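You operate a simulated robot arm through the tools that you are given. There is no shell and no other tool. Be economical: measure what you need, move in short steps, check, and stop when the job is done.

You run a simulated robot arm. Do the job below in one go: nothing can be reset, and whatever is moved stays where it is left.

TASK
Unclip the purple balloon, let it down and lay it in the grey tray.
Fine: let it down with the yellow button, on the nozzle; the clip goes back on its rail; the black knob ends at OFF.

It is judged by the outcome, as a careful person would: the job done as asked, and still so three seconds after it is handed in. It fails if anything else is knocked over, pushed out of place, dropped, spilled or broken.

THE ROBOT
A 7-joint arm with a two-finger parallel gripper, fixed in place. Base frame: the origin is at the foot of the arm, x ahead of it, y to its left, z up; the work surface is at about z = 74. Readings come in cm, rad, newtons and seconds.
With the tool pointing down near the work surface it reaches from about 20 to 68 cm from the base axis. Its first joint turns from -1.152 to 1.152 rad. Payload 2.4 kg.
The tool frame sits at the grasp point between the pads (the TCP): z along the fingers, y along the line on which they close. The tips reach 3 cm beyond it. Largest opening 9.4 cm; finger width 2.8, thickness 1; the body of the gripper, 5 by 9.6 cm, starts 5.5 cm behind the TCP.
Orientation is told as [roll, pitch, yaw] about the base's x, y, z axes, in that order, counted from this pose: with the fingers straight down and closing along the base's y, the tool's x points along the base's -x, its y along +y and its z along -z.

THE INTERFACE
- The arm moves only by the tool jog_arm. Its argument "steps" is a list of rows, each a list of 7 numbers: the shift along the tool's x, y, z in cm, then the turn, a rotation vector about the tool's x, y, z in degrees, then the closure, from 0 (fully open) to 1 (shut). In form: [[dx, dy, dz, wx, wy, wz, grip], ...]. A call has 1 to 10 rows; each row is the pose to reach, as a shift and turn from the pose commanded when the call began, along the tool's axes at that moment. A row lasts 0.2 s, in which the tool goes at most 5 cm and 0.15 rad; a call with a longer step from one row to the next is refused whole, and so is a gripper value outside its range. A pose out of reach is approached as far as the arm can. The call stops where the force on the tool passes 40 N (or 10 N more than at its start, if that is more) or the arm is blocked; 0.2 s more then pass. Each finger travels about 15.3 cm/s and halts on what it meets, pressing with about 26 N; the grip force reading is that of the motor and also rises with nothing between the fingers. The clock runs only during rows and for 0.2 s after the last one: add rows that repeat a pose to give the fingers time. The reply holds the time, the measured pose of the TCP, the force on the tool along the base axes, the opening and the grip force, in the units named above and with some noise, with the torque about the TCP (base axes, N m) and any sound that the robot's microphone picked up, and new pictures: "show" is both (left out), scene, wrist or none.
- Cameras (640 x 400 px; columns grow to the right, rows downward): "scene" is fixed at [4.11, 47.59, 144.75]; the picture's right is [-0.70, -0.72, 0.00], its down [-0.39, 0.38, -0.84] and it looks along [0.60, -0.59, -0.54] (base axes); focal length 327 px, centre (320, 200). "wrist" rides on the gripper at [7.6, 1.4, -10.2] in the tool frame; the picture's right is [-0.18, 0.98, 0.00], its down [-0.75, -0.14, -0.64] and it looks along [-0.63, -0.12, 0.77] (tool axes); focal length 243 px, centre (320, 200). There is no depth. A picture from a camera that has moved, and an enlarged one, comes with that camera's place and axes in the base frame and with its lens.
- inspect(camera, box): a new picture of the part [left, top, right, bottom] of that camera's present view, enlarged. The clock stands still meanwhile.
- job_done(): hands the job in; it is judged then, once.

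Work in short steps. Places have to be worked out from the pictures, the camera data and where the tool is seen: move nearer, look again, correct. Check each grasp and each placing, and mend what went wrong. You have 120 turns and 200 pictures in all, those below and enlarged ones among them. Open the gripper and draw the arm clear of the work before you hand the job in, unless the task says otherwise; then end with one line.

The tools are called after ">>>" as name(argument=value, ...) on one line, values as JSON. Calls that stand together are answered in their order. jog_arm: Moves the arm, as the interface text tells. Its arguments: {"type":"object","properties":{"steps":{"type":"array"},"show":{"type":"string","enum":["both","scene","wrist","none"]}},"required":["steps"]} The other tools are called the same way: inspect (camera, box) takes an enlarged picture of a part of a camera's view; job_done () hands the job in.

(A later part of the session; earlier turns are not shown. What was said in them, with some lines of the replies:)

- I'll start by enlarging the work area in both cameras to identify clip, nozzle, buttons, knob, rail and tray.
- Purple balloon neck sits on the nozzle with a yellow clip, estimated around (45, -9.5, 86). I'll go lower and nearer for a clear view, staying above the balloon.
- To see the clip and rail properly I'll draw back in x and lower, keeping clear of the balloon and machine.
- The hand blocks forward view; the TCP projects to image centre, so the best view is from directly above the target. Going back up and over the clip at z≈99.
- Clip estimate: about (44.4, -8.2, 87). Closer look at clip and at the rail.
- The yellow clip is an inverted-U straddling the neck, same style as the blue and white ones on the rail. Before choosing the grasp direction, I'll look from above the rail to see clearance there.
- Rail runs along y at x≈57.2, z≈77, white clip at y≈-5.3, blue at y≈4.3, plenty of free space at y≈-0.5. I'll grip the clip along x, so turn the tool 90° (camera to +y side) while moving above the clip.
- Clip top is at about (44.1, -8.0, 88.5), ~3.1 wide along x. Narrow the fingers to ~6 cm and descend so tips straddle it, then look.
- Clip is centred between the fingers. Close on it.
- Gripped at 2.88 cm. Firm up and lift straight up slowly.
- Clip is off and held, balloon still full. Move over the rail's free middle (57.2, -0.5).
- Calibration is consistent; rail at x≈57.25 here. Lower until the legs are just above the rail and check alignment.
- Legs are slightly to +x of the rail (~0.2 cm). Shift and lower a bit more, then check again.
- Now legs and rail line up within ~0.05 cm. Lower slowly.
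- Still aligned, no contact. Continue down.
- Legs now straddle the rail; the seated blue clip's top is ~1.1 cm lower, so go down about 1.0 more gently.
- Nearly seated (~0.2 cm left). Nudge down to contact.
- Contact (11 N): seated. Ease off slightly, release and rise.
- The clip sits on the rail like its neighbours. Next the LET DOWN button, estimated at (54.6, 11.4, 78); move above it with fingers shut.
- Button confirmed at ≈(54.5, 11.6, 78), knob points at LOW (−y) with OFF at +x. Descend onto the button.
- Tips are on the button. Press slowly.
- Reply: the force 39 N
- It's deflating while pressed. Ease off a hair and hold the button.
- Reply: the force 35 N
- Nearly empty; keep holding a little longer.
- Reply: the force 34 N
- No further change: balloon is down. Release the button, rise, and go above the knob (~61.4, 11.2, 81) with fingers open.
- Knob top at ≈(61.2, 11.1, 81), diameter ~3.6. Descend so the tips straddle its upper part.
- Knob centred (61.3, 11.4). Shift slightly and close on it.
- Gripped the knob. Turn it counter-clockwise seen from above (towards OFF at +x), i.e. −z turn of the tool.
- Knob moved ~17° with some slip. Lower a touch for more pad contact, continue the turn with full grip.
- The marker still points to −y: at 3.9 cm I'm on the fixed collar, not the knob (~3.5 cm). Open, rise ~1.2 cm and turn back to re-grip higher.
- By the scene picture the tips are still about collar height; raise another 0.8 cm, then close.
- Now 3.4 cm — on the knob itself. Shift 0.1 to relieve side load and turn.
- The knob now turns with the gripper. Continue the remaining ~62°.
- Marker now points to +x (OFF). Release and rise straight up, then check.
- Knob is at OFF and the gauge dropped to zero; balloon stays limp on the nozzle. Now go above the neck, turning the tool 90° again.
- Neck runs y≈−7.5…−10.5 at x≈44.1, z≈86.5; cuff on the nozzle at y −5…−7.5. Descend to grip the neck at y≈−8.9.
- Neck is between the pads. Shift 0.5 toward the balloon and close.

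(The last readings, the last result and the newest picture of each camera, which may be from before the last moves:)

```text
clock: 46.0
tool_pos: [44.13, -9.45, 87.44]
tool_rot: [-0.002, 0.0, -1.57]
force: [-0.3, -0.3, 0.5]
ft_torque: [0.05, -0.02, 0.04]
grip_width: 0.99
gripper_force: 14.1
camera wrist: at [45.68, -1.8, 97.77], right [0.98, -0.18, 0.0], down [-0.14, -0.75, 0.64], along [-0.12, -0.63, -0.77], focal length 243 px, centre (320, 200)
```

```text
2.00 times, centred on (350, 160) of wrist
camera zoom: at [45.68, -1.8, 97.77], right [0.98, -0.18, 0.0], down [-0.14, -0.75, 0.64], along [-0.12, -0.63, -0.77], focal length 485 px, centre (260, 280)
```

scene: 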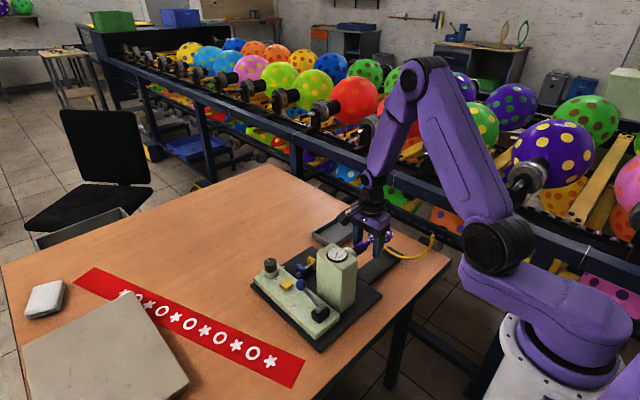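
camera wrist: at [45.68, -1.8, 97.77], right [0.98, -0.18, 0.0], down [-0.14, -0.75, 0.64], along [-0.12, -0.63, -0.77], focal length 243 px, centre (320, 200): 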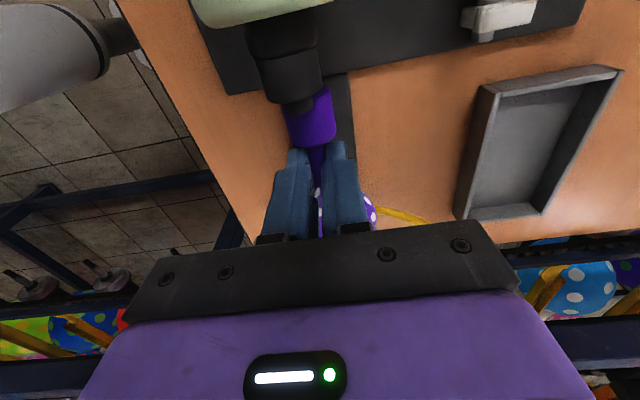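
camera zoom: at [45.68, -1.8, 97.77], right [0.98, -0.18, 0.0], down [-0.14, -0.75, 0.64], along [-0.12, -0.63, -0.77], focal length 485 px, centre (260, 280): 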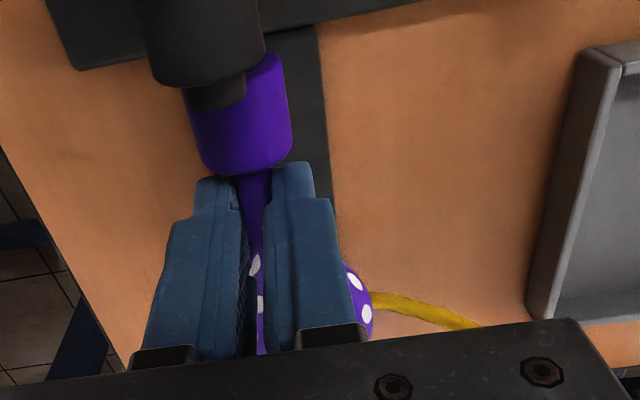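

Neck gripped (0.99 cm) and the cuff is already slipping off. Pull away along −y.

>>> jog_arm(steps=[[-0.5, 0, 0, 0, 0, 0, 1], [-1.2, 0, 0, 0, 0, 0, 1], [-2, 0, 0, 0, 0, 0, 1], [-3, 0, 0, 0, 0, 0, 1], [-4, 0, 0, 0, 0, 0, 1]])

>>> inspect(camera="wrist", box=[220, 60, 480, 260])

>>> inspect(camera="scene", box=[320, 200, 440, 275])

```text
clock: 47.2
tool_pos: [44.14, -13.35, 87.54]
tool_rot: [0.0, -0.002, -1.571]
force: [0.1, 0.6, -0.1]
ft_torque: [0.0, 0.0, 0.0]
grip_width: 1.0
gripper_force: 14.6
camera wrist: at [45.69, -5.84, 97.73], right [0.98, -0.18, 0.0], down [-0.14, -0.75, 0.64], along [-0.12, -0.63, -0.77], focal length 243 px, centre (320, 200)
```

scene: 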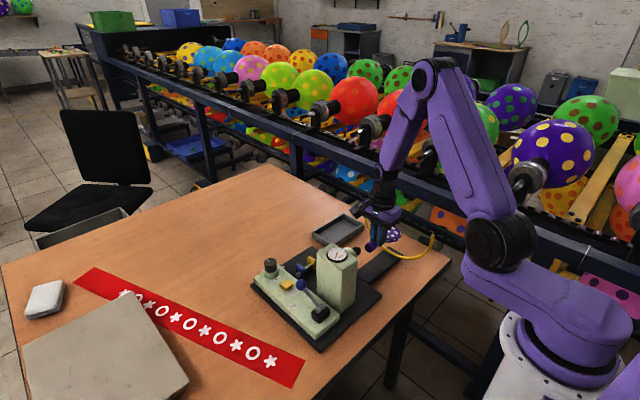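
wrist: 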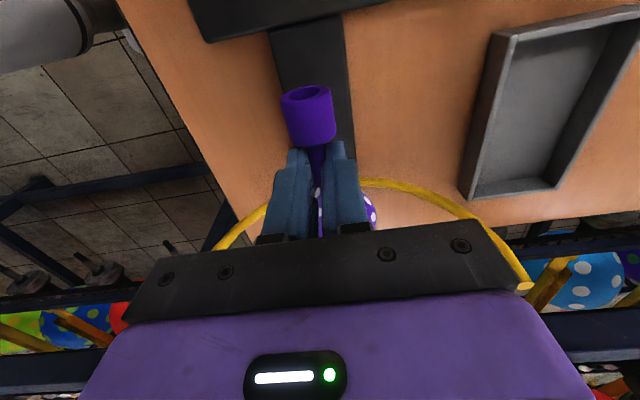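

```text
2.00 times, centred on (350, 160) of wrist
camera zoom: at [45.69, -5.84, 97.73], right [0.98, -0.18, 0.0], down [-0.14, -0.75, 0.64], along [-0.12, -0.63, -0.77], focal length 485 px, centre (260, 280)
```

zoom: 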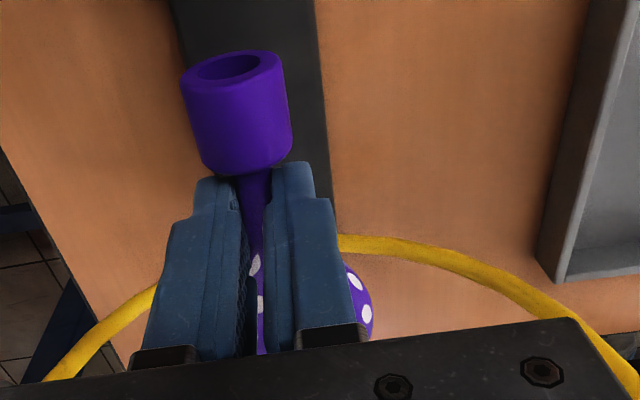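

```text
5.33 times, centred on (380, 238) of scene
camera zoom: at [4.11, 47.59, 144.75], right [-0.7, -0.72, 0.0], down [-0.39, 0.38, -0.84], along [0.6, -0.59, -0.54], focal length 1742 px, centre (0, 0)
```

zoom: 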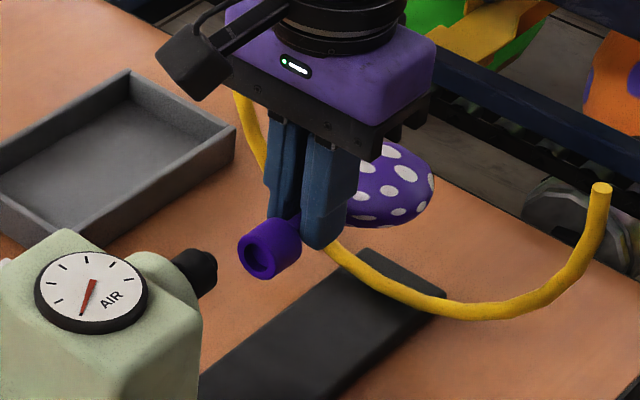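

Balloon is free of the nozzle. Lift straight up, well over the hoop, and go above the tray (63.5, −14.5).

>>> jog_arm(steps=[[0, 0, -4, 0, 0, 0, 1], [0, 0, -8, 0, 0, 0, 1], [0, 0, -12, 0, 0, 0, 1], [0, 3, -14, 0, 0, 0, 1], [0, 7, -14, 0, 0, 0, 1], [0, 11, -14, 0, 0, 0, 1], [-0.5, 15, -14, 0, 0, 0, 1], [-1.2, 18, -14, 0, 0, 0, 1], [-1.2, 19.4, -12, 0, 0, 0, 1], [-1.2, 19.4, -9, 0, 0, 0, 1]])

>>> inspect(camera="scene", box=[260, 170, 420, 270])

```text
clock: 49.4
tool_pos: [63.62, -14.58, 96.54]
tool_rot: [0.0, -0.001, -1.571]
force: [-0.1, 0.2, -0.2]
ft_torque: [-0.03, 0.01, 0.01]
grip_width: 1.01
gripper_force: 14.0
camera wrist: at [65.26, -7.14, 106.82], right [0.98, -0.18, 0.0], down [-0.14, -0.75, 0.64], along [-0.12, -0.63, -0.77], focal length 243 px, centre (320, 200)
```

scene: 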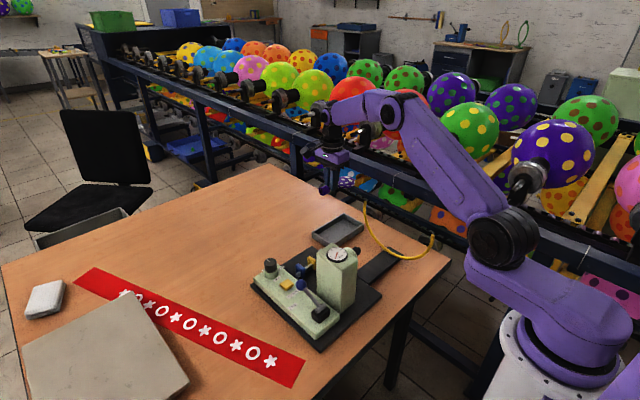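
wrist: 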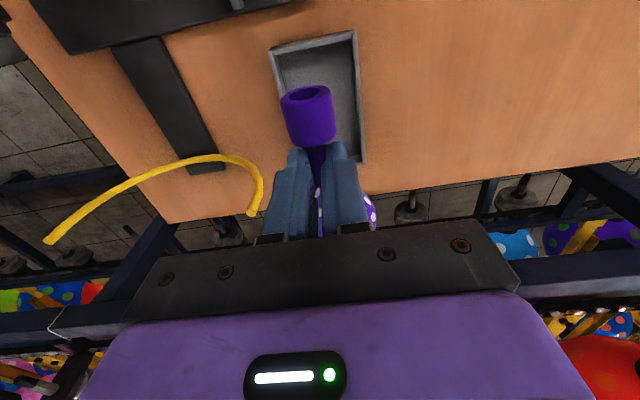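

```text
4.00 times, centred on (340, 220) of scene
camera zoom: at [4.11, 47.59, 144.75], right [-0.7, -0.72, 0.0], down [-0.39, 0.38, -0.84], along [0.6, -0.59, -0.54], focal length 1307 px, centre (240, 120)
```

zoom: 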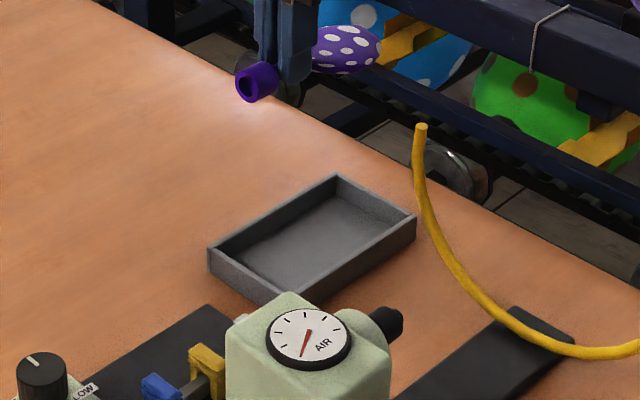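

Tray spans x 59.2–68.3, y −10.5…−26.4. Aim grip at (63.7, −16.1) so the balloon is centred; descend to z≈81 and look.

>>> jog_arm(steps=[[-0.8, 0.1, 2, 0, 0, 0, 1], [-1.5, 0.1, 5, 0, 0, 0, 1], [-1.5, 0.1, 9, 0, 0, 0, 1], [-1.5, 0.1, 12, 0, 0, 0, 1], [-1.5, 0.1, 15, 0, 0, 0, 1], [-1.5, 0.1, 15.5, 0, 0, 0, 1]])

>>> inspect(camera="scene", box=[290, 200, 390, 262])

>>> inspect(camera="wrist", box=[220, 60, 480, 260])

```text
clock: 50.8
tool_pos: [63.53, -16.06, 80.92]
tool_rot: [0.0, 0.0, -1.572]
force: [0.1, -0.1, -0.4]
ft_torque: [0.03, -0.01, -0.02]
grip_width: 1.02
gripper_force: 13.9
camera wrist: at [65.15, -8.5, 91.27], right [0.98, -0.18, 0.0], down [-0.14, -0.75, 0.64], along [-0.12, -0.63, -0.77], focal length 243 px, centre (320, 200)
```

scene: 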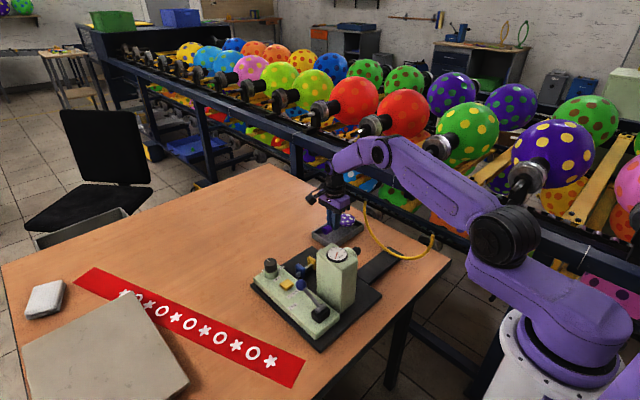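
wrist: 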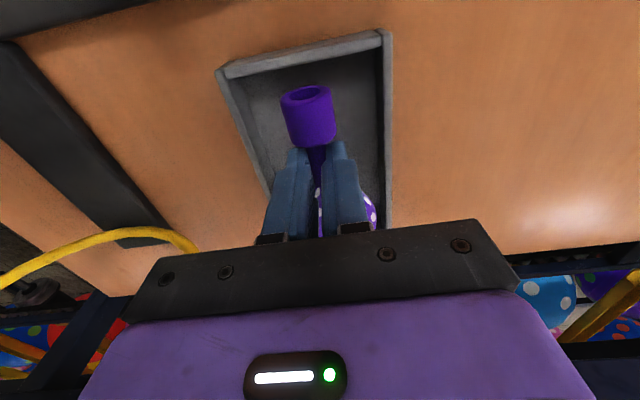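

```text
6.40 times, centred on (340, 231) of scene
camera zoom: at [4.11, 47.59, 144.75], right [-0.7, -0.72, 0.0], down [-0.39, 0.38, -0.84], along [0.6, -0.59, -0.54], focal length 2091 px, centre (192, 2)
```

zoom: 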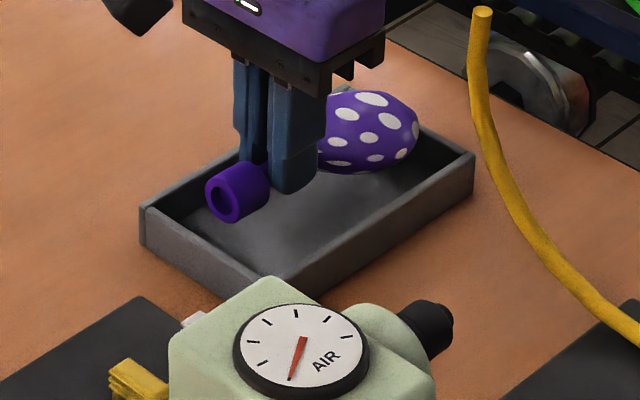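

```text
2.00 times, centred on (350, 160) of wrist
camera zoom: at [65.15, -8.5, 91.27], right [0.98, -0.18, 0.0], down [-0.14, -0.75, 0.64], along [-0.12, -0.63, -0.77], focal length 485 px, centre (260, 280)
```

zoom: 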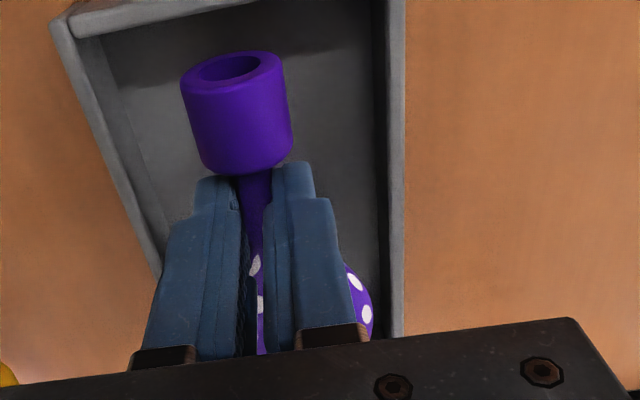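

Balloon is within the tray; shift +0.4 in x and lower gently until contact.

>>> jog_arm(steps=[[-0.1, 0.4, 0.7, 0, 0, 0, 1], [-0.1, 0.4, 1.4, 0, 0, 0, 1], [-0.1, 0.4, 1.9, 0, 0, 0, 1], [-0.1, 0.4, 2.2, 0, 0, 0, 1]], show="none")

>>> inspect(camera="scene", box=[290, 200, 390, 262])

```text
clock: 51.8
tool_pos: [64.13, -16.22, 78.89]
tool_rot: [0.0, 0.001, -1.57]
force: [0.5, -0.4, 0.5]
ft_torque: [0.03, 0.02, 0.06]
grip_width: 0.98
gripper_force: 14.1
```

```text
6.40 times, centred on (340, 231) of scene
camera zoom: at [4.11, 47.59, 144.75], right [-0.7, -0.72, 0.0], down [-0.39, 0.38, -0.84], along [0.6, -0.59, -0.54], focal length 2091 px, centre (192, 2)
```

zoom: 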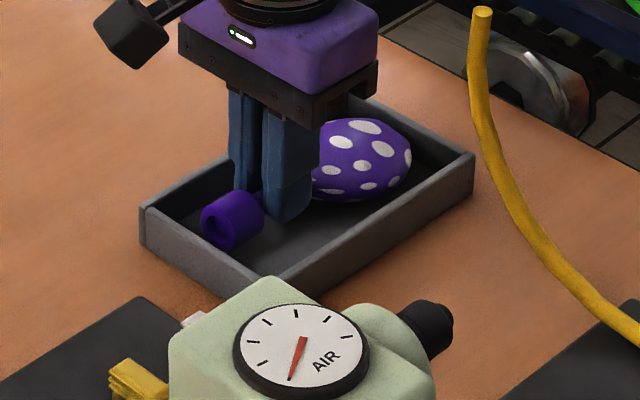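

Almost down; lower a little more watching force.

>>> jog_arm(steps=[[0, 0, 0.25, 0, 0, 0, 1], [0, 0, 0.5, 0, 0, 0, 1], [0, 0, 0.7, 0, 0, 0, 1]], show="none")

>>> inspect(camera="scene", box=[290, 200, 390, 262])

```text
clock: 52.6
tool_pos: [64.1, -16.27, 78.07]
tool_rot: [0.001, 0.0, -1.569]
force: [-1.0, 1.1, 9.6]
ft_torque: [-0.2, 0.04, -0.03]
grip_width: 0.98
gripper_force: 14.1
```

```text
6.40 times, centred on (340, 231) of scene
camera zoom: at [4.08, 47.6, 144.75], right [-0.7, -0.72, 0.0], down [-0.39, 0.38, -0.84], along [0.6, -0.59, -0.54], focal length 2091 px, centre (192, 2)
```

zoom: 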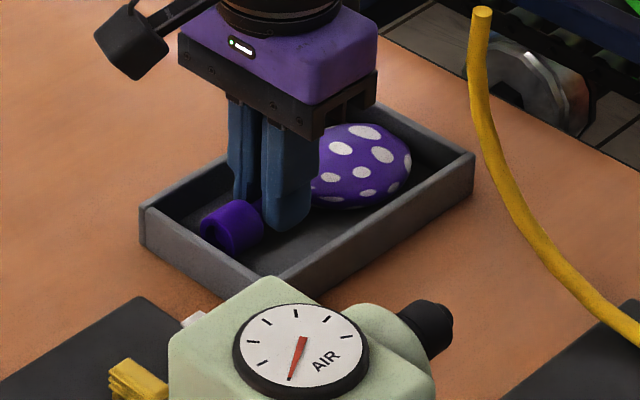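

Contact at ~10 N: balloon rests on the tray floor. Ease off 0.1, open moderately, and rise.

>>> jog_arm(steps=[[0, 0, -0.15, 0, 0, 0, 0.95], [0, 0, -0.15, 0, 0, 0, 0.8], [0, 0, -0.15, 0, 0, 0, 0.6], [0, 0, -0.15, 0, 0, 0, 0.55], [0, 0, -0.15, 0, 0, 0, 0.55], [0, 0, -2, 0, 0, 0, 0.55], [0, 0, -5, 0, 0, 0, 0.55], [0, 0, -9, 0, 0, 0, 0.55], [0, 0, -14, 0, 0, 0, 0.55]])

>>> inspect(camera="scene", box=[290, 200, 390, 262])

```text
clock: 54.6
tool_pos: [64.05, -16.22, 92.14]
tool_rot: [-0.001, 0.0, -1.571]
force: [0.0, -0.4, 0.2]
ft_torque: [-0.01, 0.01, 0.01]
grip_width: 4.23
gripper_force: 0.2
camera wrist: at [65.6, -8.65, 102.35], right [0.98, -0.18, 0.0], down [-0.14, -0.75, 0.64], along [-0.12, -0.63, -0.77], focal length 243 px, centre (320, 200)
```

scene: 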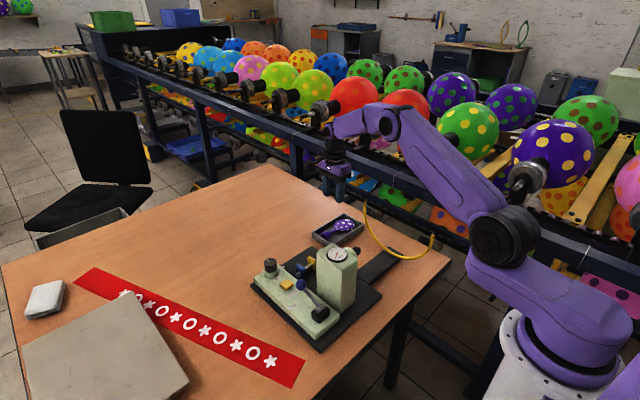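
wrist: 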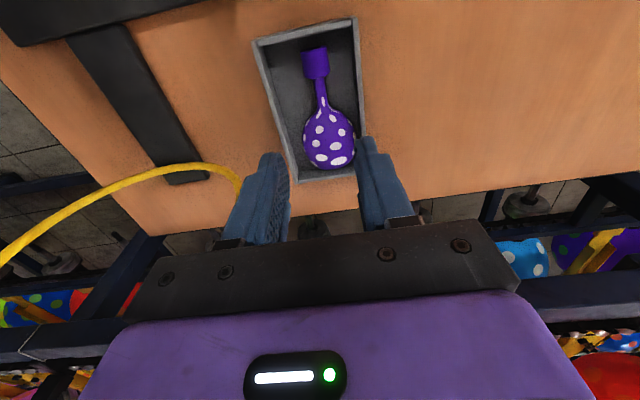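

```text
6.40 times, centred on (340, 231) of scene
camera zoom: at [4.11, 47.59, 144.75], right [-0.7, -0.72, 0.0], down [-0.39, 0.38, -0.84], along [0.6, -0.59, -0.54], focal length 2091 px, centre (192, 2)
```

zoom: 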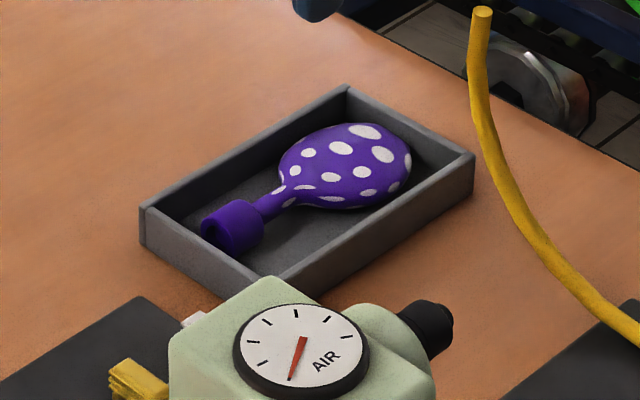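

Balloon lies fully in the tray. Draw the arm up and clear with an open gripper, then verify clip and knob once more.

>>> jog_arm(steps=[[0, 0, -4, 0, 0, 0, 0.3], [0, 0, -8, 0, 0, 0, 0], [2, -4, -11, 0, 0, 0, 0], [4, -8, -13, 0, 0, 0, 0], [6, -12, -15, 0, 0, 0, 0], [8, -16, -17, 0, 0, 0, 0], [10, -20, -18, 0, 0, 0, 0], [10, -20, -18, 0, 0, 0, 0]])

>>> inspect(camera="scene", box=[240, 200, 400, 300])

```text
refused: row 3 steps farther than a row can; nothing moved
```

```text
4.00 times, centred on (320, 250) of scene
camera zoom: at [4.11, 47.59, 144.75], right [-0.7, -0.72, 0.0], down [-0.39, 0.38, -0.84], along [0.6, -0.59, -0.54], focal length 1307 px, centre (320, 0)
```

zoom: 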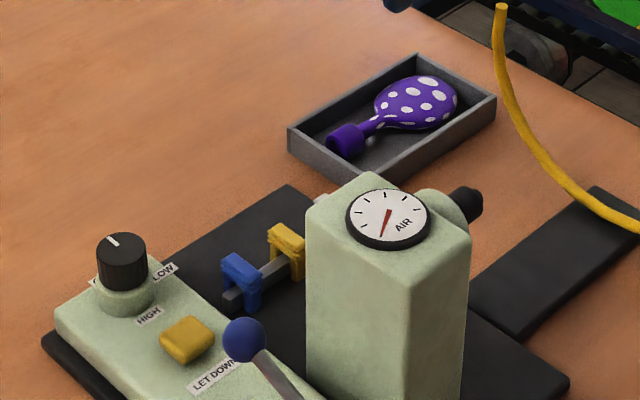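

One row was too long; the picture confirms everything in place. Retreat with shorter steps.

>>> jog_arm(steps=[[0, 0, -4, 0, 0, 0, 0.3], [0, 0, -8, 0, 0, 0, 0], [1, -2, -11, 0, 0, 0, 0], [2, -5, -13, 0, 0, 0, 0], [4, -8, -15, 0, 0, 0, 0], [6, -11, -16, 0, 0, 0, 0], [8, -14, -17, 0, 0, 0, 0], [9, -17, -17, 0, 0, 0, 0], [9, -17, -17, 0, 0, 0, 0]])

```text
clock: 56.6
tool_pos: [47.01, -7.26, 108.86]
tool_rot: [-0.001, 0.0, -1.572]
force: [-0.8, -0.5, 1.0]
ft_torque: [0.01, 0.0, 0.01]
grip_width: 9.38
gripper_force: 0.0
camera wrist: at [48.53, 0.29, 119.26], right [0.98, -0.18, 0.0], down [-0.14, -0.75, 0.64], along [-0.12, -0.63, -0.77], focal length 243 px, centre (320, 200)
```

scene: 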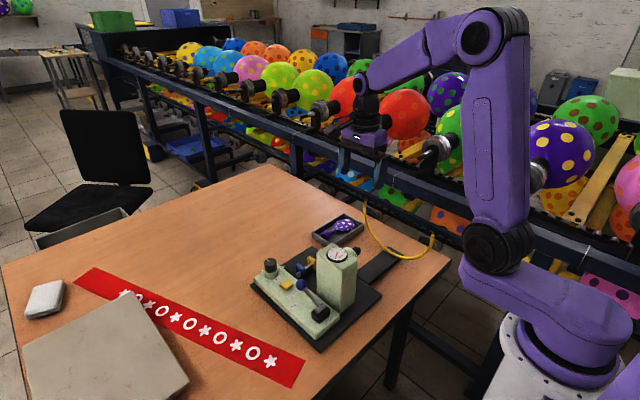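
wrist: 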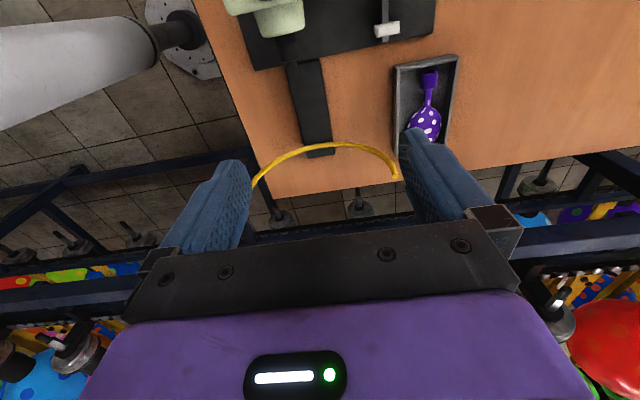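

Everything is in place and the arm is clear; handing in.

>>> job_done()

```text
The job is handed in.
```

The purple balloon is unclipped, let down with the yellow button while on the nozzle, and lying in the grey tray; the clip is back on its rail, the black knob is at OFF, and the job is handed in.
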